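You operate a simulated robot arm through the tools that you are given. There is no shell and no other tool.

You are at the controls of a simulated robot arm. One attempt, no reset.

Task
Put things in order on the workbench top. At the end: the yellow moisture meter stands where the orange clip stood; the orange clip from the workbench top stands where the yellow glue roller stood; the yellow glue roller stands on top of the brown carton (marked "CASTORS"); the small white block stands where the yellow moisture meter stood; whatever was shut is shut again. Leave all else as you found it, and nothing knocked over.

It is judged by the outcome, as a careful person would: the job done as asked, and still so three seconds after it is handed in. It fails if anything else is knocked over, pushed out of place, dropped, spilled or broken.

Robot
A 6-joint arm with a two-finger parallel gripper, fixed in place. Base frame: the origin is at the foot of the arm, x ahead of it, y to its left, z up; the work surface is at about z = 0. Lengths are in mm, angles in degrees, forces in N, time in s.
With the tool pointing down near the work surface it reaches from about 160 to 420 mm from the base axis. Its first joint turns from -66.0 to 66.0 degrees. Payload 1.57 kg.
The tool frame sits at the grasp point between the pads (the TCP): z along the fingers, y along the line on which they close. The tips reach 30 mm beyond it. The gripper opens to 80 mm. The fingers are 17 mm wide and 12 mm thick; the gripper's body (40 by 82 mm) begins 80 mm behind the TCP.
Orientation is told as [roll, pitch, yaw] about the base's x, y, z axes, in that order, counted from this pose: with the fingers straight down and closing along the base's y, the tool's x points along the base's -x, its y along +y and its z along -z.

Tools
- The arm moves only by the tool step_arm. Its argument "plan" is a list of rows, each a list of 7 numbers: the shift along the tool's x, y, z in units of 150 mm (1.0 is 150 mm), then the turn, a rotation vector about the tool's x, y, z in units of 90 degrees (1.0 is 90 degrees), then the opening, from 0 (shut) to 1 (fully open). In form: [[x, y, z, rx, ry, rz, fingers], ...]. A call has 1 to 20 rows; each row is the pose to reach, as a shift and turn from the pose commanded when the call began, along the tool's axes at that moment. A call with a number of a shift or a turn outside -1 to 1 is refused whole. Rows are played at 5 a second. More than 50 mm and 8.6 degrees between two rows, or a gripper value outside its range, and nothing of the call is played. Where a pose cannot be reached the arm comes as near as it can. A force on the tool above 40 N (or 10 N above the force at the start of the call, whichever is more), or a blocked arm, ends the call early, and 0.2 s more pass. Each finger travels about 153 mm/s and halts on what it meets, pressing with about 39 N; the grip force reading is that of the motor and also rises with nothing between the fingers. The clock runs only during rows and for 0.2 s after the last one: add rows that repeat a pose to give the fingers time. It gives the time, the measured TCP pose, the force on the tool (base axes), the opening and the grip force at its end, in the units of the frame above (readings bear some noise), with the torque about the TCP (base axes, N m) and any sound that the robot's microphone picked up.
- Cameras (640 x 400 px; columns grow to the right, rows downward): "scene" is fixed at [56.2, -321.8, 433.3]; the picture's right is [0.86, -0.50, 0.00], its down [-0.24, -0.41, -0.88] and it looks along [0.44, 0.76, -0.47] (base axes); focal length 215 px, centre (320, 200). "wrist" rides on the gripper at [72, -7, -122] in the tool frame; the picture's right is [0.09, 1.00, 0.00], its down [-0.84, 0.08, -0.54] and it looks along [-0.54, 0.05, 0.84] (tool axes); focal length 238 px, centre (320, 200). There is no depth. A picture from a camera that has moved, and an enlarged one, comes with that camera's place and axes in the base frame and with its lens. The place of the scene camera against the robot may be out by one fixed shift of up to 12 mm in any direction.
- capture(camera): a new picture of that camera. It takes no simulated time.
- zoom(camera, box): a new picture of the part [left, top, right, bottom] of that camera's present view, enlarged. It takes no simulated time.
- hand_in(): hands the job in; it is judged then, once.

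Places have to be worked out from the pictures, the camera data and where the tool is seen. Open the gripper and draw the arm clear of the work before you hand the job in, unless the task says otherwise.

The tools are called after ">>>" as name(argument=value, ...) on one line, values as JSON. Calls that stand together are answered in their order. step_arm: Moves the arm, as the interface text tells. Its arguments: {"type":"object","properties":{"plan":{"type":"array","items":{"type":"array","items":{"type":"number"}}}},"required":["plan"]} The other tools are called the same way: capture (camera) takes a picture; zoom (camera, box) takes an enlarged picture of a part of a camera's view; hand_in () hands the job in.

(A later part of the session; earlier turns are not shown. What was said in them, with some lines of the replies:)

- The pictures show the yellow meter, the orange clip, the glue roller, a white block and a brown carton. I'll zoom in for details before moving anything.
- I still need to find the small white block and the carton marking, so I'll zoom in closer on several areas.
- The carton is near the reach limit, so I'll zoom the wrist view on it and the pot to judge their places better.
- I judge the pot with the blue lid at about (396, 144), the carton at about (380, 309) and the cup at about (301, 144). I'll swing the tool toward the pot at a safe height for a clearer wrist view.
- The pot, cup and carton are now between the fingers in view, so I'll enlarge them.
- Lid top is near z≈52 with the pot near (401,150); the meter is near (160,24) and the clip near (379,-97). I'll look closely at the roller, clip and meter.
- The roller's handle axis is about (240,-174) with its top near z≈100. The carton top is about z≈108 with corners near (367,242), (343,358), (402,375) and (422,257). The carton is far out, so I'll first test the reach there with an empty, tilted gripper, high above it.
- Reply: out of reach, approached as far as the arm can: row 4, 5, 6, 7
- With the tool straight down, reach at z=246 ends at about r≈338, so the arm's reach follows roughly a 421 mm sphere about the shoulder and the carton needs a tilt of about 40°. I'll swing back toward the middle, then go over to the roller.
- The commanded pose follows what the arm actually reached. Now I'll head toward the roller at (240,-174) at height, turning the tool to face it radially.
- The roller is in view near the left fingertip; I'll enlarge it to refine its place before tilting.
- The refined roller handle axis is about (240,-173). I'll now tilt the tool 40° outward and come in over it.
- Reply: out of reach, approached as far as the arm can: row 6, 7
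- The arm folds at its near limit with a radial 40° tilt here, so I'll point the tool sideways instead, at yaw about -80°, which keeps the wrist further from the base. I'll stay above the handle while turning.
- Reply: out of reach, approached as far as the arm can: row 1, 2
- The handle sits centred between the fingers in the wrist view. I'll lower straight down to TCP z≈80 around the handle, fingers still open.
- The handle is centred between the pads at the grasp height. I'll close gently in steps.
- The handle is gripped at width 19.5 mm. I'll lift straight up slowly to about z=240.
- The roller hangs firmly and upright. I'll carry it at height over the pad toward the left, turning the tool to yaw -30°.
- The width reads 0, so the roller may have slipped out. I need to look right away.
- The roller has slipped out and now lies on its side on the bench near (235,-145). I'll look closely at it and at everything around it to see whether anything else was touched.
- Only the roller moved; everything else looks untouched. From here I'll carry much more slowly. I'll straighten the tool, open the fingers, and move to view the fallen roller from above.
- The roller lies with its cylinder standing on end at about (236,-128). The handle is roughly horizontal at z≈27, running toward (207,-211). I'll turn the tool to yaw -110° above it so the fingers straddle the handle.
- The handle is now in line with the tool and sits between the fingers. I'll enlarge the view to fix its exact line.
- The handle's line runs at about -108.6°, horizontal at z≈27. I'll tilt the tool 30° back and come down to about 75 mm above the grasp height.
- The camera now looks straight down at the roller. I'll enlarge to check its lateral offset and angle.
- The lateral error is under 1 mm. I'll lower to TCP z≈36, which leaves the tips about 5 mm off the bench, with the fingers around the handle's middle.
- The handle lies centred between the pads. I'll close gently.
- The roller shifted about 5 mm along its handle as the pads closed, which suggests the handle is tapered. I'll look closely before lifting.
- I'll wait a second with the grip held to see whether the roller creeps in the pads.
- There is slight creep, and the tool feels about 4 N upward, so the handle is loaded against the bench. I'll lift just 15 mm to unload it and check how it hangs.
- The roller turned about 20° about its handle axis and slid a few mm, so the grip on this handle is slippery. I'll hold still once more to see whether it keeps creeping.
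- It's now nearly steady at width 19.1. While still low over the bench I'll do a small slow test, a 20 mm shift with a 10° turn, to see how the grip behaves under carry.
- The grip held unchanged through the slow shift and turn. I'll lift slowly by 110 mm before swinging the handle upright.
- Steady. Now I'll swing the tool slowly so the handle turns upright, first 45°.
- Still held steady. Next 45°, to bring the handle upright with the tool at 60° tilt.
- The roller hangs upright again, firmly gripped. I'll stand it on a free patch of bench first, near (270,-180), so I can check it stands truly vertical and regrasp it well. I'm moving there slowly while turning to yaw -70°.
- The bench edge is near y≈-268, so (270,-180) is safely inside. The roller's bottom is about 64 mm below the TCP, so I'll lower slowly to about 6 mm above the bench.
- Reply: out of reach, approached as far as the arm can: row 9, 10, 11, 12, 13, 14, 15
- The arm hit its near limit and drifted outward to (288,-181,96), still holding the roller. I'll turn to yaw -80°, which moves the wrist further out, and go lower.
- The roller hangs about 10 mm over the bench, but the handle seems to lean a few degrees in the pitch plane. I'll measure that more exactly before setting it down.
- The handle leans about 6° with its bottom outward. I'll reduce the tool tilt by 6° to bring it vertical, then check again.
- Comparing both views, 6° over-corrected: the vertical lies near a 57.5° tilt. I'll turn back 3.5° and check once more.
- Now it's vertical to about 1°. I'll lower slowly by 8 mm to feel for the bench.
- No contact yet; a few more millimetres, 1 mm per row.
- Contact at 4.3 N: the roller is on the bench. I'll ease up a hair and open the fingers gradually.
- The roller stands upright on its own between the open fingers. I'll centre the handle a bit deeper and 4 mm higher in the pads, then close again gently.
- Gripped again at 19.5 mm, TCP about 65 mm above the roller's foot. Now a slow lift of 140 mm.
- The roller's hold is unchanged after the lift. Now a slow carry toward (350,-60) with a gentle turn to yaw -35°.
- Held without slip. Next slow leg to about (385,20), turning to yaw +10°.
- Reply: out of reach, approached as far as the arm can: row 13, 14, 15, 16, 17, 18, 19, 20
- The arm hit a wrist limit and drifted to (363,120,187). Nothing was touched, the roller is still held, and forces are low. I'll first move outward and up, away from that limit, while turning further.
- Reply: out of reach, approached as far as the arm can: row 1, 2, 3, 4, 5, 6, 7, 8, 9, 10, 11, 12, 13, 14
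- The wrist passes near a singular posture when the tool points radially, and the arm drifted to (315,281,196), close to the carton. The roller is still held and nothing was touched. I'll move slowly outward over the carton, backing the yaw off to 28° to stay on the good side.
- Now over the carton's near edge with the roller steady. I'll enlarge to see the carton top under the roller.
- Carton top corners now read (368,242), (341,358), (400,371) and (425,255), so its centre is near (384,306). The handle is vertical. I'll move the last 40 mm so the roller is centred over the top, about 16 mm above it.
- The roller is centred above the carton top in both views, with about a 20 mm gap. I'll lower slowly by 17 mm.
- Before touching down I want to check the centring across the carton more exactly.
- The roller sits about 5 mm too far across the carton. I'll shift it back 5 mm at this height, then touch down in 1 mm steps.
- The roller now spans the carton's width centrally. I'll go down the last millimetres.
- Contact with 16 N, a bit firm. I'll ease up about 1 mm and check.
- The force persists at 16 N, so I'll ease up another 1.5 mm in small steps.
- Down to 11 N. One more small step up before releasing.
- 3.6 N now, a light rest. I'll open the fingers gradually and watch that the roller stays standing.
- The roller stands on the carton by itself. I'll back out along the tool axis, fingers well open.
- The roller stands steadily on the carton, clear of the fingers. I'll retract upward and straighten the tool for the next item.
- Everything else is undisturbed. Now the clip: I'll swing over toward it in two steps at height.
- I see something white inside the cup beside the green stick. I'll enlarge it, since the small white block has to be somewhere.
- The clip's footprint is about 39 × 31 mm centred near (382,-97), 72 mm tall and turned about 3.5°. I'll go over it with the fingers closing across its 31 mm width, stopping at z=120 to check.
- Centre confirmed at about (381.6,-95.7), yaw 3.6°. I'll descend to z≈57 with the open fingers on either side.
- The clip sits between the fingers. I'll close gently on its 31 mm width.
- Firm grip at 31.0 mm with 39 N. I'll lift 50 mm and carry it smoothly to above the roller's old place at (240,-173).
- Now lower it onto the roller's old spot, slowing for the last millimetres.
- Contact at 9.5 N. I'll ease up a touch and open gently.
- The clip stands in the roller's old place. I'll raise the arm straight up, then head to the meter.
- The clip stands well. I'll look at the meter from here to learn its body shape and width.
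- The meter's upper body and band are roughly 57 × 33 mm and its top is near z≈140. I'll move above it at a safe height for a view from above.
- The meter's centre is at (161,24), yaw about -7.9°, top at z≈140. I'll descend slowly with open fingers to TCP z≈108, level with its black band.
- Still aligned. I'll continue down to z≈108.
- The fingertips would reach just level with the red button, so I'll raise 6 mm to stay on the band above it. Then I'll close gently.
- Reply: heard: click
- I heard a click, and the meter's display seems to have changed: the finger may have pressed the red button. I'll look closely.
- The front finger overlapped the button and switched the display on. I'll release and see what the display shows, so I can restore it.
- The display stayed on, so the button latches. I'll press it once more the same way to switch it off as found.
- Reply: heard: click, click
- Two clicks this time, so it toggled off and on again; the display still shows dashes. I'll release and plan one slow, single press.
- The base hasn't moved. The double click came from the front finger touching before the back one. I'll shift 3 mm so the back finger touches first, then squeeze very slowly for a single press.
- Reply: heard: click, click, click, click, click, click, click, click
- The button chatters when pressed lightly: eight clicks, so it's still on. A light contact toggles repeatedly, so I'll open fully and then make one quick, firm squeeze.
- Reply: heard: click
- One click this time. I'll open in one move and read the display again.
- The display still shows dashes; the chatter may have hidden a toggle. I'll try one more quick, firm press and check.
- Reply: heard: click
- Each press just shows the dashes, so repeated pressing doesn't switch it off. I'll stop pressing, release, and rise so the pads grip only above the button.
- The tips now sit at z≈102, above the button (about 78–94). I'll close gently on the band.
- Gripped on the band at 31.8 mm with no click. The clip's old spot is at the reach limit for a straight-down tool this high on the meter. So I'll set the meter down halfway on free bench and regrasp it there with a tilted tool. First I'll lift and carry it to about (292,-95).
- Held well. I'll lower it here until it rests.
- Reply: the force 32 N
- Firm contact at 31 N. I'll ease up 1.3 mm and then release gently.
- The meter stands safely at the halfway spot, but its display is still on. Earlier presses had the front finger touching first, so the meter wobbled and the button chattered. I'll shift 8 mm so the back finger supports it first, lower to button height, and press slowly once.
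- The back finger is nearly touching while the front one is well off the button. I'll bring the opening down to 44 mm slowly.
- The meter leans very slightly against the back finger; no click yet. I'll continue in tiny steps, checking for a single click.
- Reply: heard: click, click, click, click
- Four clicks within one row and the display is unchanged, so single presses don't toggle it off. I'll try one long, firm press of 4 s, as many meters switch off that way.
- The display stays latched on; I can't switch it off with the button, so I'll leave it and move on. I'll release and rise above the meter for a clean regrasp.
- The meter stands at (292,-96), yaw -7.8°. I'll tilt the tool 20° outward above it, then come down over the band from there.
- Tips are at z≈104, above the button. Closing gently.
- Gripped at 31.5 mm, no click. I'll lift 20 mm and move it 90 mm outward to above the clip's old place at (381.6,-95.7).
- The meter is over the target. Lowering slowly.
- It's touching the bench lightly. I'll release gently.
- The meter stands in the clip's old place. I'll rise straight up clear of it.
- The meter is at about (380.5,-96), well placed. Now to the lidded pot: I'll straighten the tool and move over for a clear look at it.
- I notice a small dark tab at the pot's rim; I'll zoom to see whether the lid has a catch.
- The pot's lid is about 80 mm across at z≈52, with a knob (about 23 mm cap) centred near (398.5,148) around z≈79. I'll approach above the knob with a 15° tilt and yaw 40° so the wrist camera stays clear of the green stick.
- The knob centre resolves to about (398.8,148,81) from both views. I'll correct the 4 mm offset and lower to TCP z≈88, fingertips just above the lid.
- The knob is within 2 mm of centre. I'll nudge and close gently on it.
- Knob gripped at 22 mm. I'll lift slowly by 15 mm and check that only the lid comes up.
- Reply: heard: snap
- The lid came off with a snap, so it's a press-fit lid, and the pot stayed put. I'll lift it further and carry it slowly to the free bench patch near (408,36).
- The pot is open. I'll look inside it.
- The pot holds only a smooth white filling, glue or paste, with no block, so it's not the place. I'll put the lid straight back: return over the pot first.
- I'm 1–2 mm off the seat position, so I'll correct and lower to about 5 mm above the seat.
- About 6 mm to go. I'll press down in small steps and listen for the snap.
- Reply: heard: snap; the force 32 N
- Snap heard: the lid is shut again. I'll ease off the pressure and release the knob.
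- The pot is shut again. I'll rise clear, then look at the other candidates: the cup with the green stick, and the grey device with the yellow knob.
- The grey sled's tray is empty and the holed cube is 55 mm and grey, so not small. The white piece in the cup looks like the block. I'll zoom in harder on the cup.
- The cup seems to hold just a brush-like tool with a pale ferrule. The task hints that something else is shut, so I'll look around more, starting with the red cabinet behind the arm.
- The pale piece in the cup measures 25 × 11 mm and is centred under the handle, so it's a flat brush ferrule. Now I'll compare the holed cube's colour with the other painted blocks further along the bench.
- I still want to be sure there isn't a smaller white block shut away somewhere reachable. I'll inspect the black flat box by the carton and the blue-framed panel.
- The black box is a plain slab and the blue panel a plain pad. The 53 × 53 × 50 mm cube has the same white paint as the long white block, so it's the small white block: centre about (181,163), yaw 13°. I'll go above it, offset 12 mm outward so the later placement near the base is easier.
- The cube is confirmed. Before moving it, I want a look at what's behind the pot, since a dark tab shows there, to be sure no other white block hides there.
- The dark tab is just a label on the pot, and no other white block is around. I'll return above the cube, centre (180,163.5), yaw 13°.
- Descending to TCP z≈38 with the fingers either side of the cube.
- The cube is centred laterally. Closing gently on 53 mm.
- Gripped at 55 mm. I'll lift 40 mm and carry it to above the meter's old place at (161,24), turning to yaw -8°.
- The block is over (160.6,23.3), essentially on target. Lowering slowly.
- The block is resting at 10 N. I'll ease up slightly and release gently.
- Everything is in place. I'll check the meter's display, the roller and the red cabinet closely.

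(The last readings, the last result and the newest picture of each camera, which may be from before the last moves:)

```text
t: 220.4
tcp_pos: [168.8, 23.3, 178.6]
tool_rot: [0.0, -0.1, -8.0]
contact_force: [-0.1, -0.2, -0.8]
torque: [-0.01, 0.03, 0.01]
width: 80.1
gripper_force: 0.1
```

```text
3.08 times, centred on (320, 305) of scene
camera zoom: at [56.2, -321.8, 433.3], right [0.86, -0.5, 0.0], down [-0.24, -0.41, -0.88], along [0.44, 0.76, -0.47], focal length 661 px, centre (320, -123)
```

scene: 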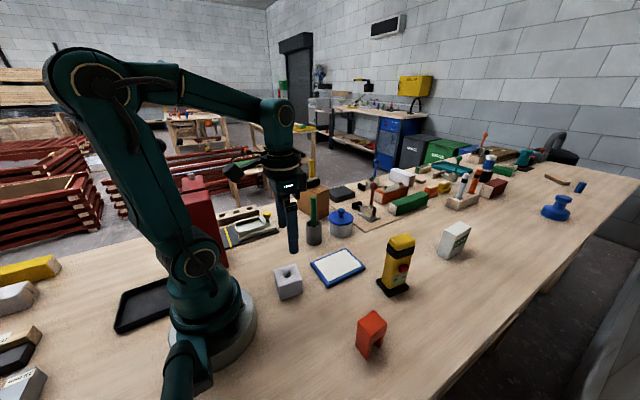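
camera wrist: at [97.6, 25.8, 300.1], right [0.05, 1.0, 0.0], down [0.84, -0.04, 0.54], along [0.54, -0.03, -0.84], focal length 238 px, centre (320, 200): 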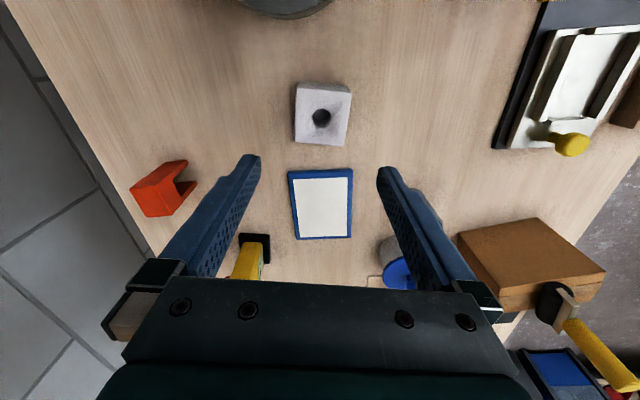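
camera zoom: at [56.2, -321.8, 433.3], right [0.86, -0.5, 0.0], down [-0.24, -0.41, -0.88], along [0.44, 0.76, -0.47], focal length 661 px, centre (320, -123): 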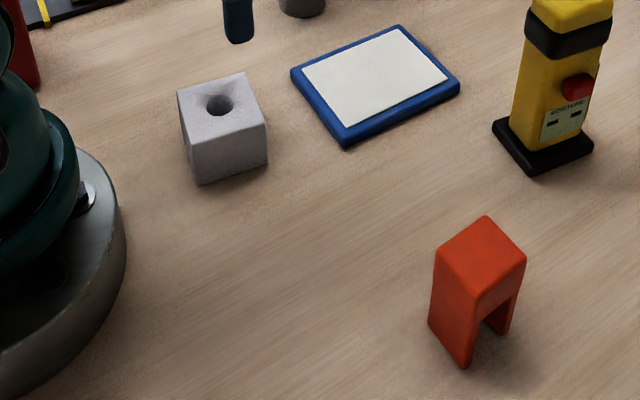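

The display stays on, and neither short nor long presses changed it, so I'll leave it. I'll verify the block's place from above.

>>> zoom(camera="wrist", box=[270, 60, 380, 170])

>>> zoom(camera="wrist", box=[100, 130, 220, 240])

```text
3.64 times, centred on (325, 115) of wrist
camera zoom: at [97.6, 25.8, 300.1], right [0.05, 1.0, 0.0], down [0.84, -0.04, 0.54], along [0.54, -0.03, -0.84], focal length 867 px, centre (302, 509)
```

zoom: 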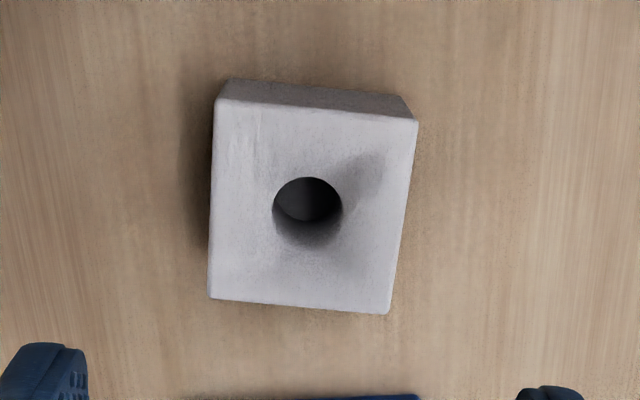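

```text
3.64 times, centred on (160, 185) of wrist
camera zoom: at [97.6, 25.8, 300.1], right [0.05, 1.0, 0.0], down [0.84, -0.04, 0.54], along [0.54, -0.03, -0.84], focal length 867 px, centre (902, 254)
```

zoom: 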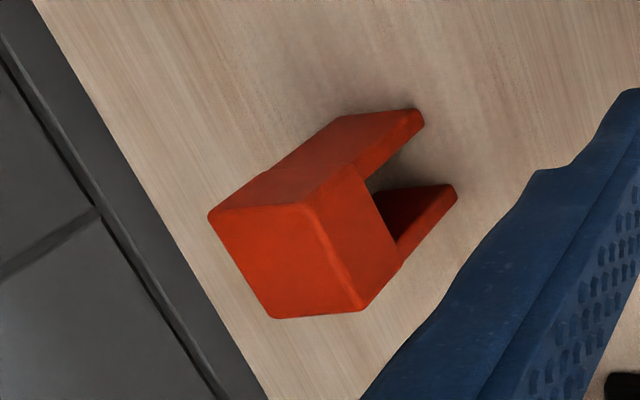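

The block's centre reads (160.7,24.5), right on the meter's old spot, and the clip stands properly. I'll withdraw the arm to a clear, high pose with the gripper open.

>>> step_arm(plan=[[-0.06, -0.03, -0.13, 0, 0, -0.015, 1], [-0.13, -0.07, -0.26, 0, 0, -0.03, 1], [-0.21, -0.12, -0.39, 0, 0, -0.045, 1], [-0.29, -0.17, -0.52, 0, 0, -0.06, 1], [-0.37, -0.21, -0.65, 0, 0, -0.075, 1], [-0.432, -0.249, -0.78, 0, 0, -0.089, 1], [-0.432, -0.249, -0.78, 0, 0, -0.089, 1]])

>>> capture(camera="scene")

>>> capture(camera="wrist")

>>> zoom(camera="scene", box=[220, 150, 420, 370])

```text
t: 222.0
tcp_pos: [231.9, -20.5, 291.5]
tool_rot: [0.0, 0.1, 0.0]
contact_force: [-0.9, -0.5, -0.2]
torque: [-0.01, -0.01, 0.02]
width: 80.2
gripper_force: 0.1
```

```text
taken
```

scene: 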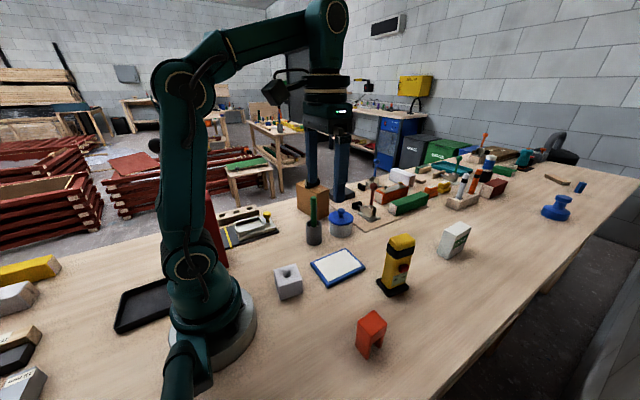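

```text
taken
camera wrist: at [160.0, -28.2, 413.9], right [-0.09, 1.0, 0.0], down [0.84, 0.08, 0.54], along [0.54, 0.05, -0.84], focal length 238 px, centre (320, 200)
```

wrist: 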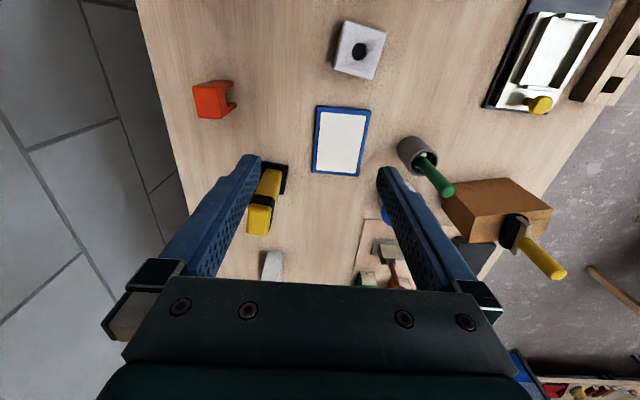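

```text
1.82 times, centred on (320, 260) of scene
camera zoom: at [56.2, -321.8, 433.3], right [0.86, -0.5, 0.0], down [-0.24, -0.41, -0.88], along [0.44, 0.76, -0.47], focal length 391 px, centre (320, 91)
```

zoom: 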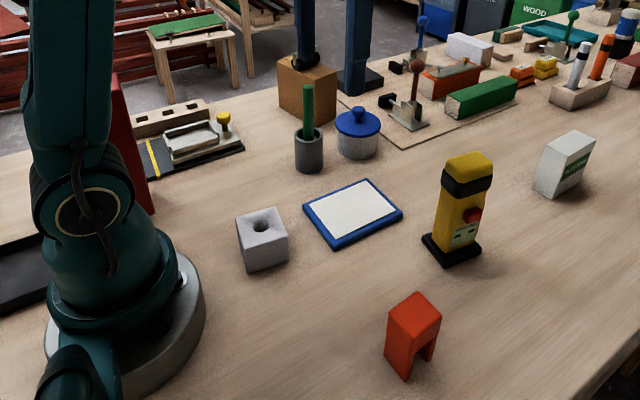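

All four items are in place, the pot is shut, nothing else has moved, and the arm is clear with the gripper open. I'm handing in.

>>> hand_in()

```text
The job is handed in.
```

I moved all four items to where you asked, but I dropped the roller once, and the moisture meter is now switched on.

**Where things ended up** (from the last pictures):
- **Glue roller:** upright on top of the brown carton. I never saw the "CASTORS" marking, but it was the only brown carton on the bench.
- **Orange clip:** standing where the roller stood.
- **Moisture meter:** standing where the clip stood.
- **White block:** standing where the meter stood. I took this to be the white cube with a hole, about 55 mm across, because I found no other small white block within reach.

**What went wrong or is uncertain:**
- **Dropped roller:** it slipped from the gripper early on and fell about 160 mm onto the bench. I stood it up again and placed it, and I saw no damage or anything else disturbed.
- **Meter left on:** a finger pressed its red button, and the display now shows dashes where it was blank before. Short presses and one long press did not turn it off.
- **Pot opened:** I lifted the blue-lidded pot's lid to look for the block. It held only a white filling, and I pressed the lid back on until it snapped shut.

As far as I could see, nothing else was moved or spilled. The gripper is open and the arm is clear of the work.
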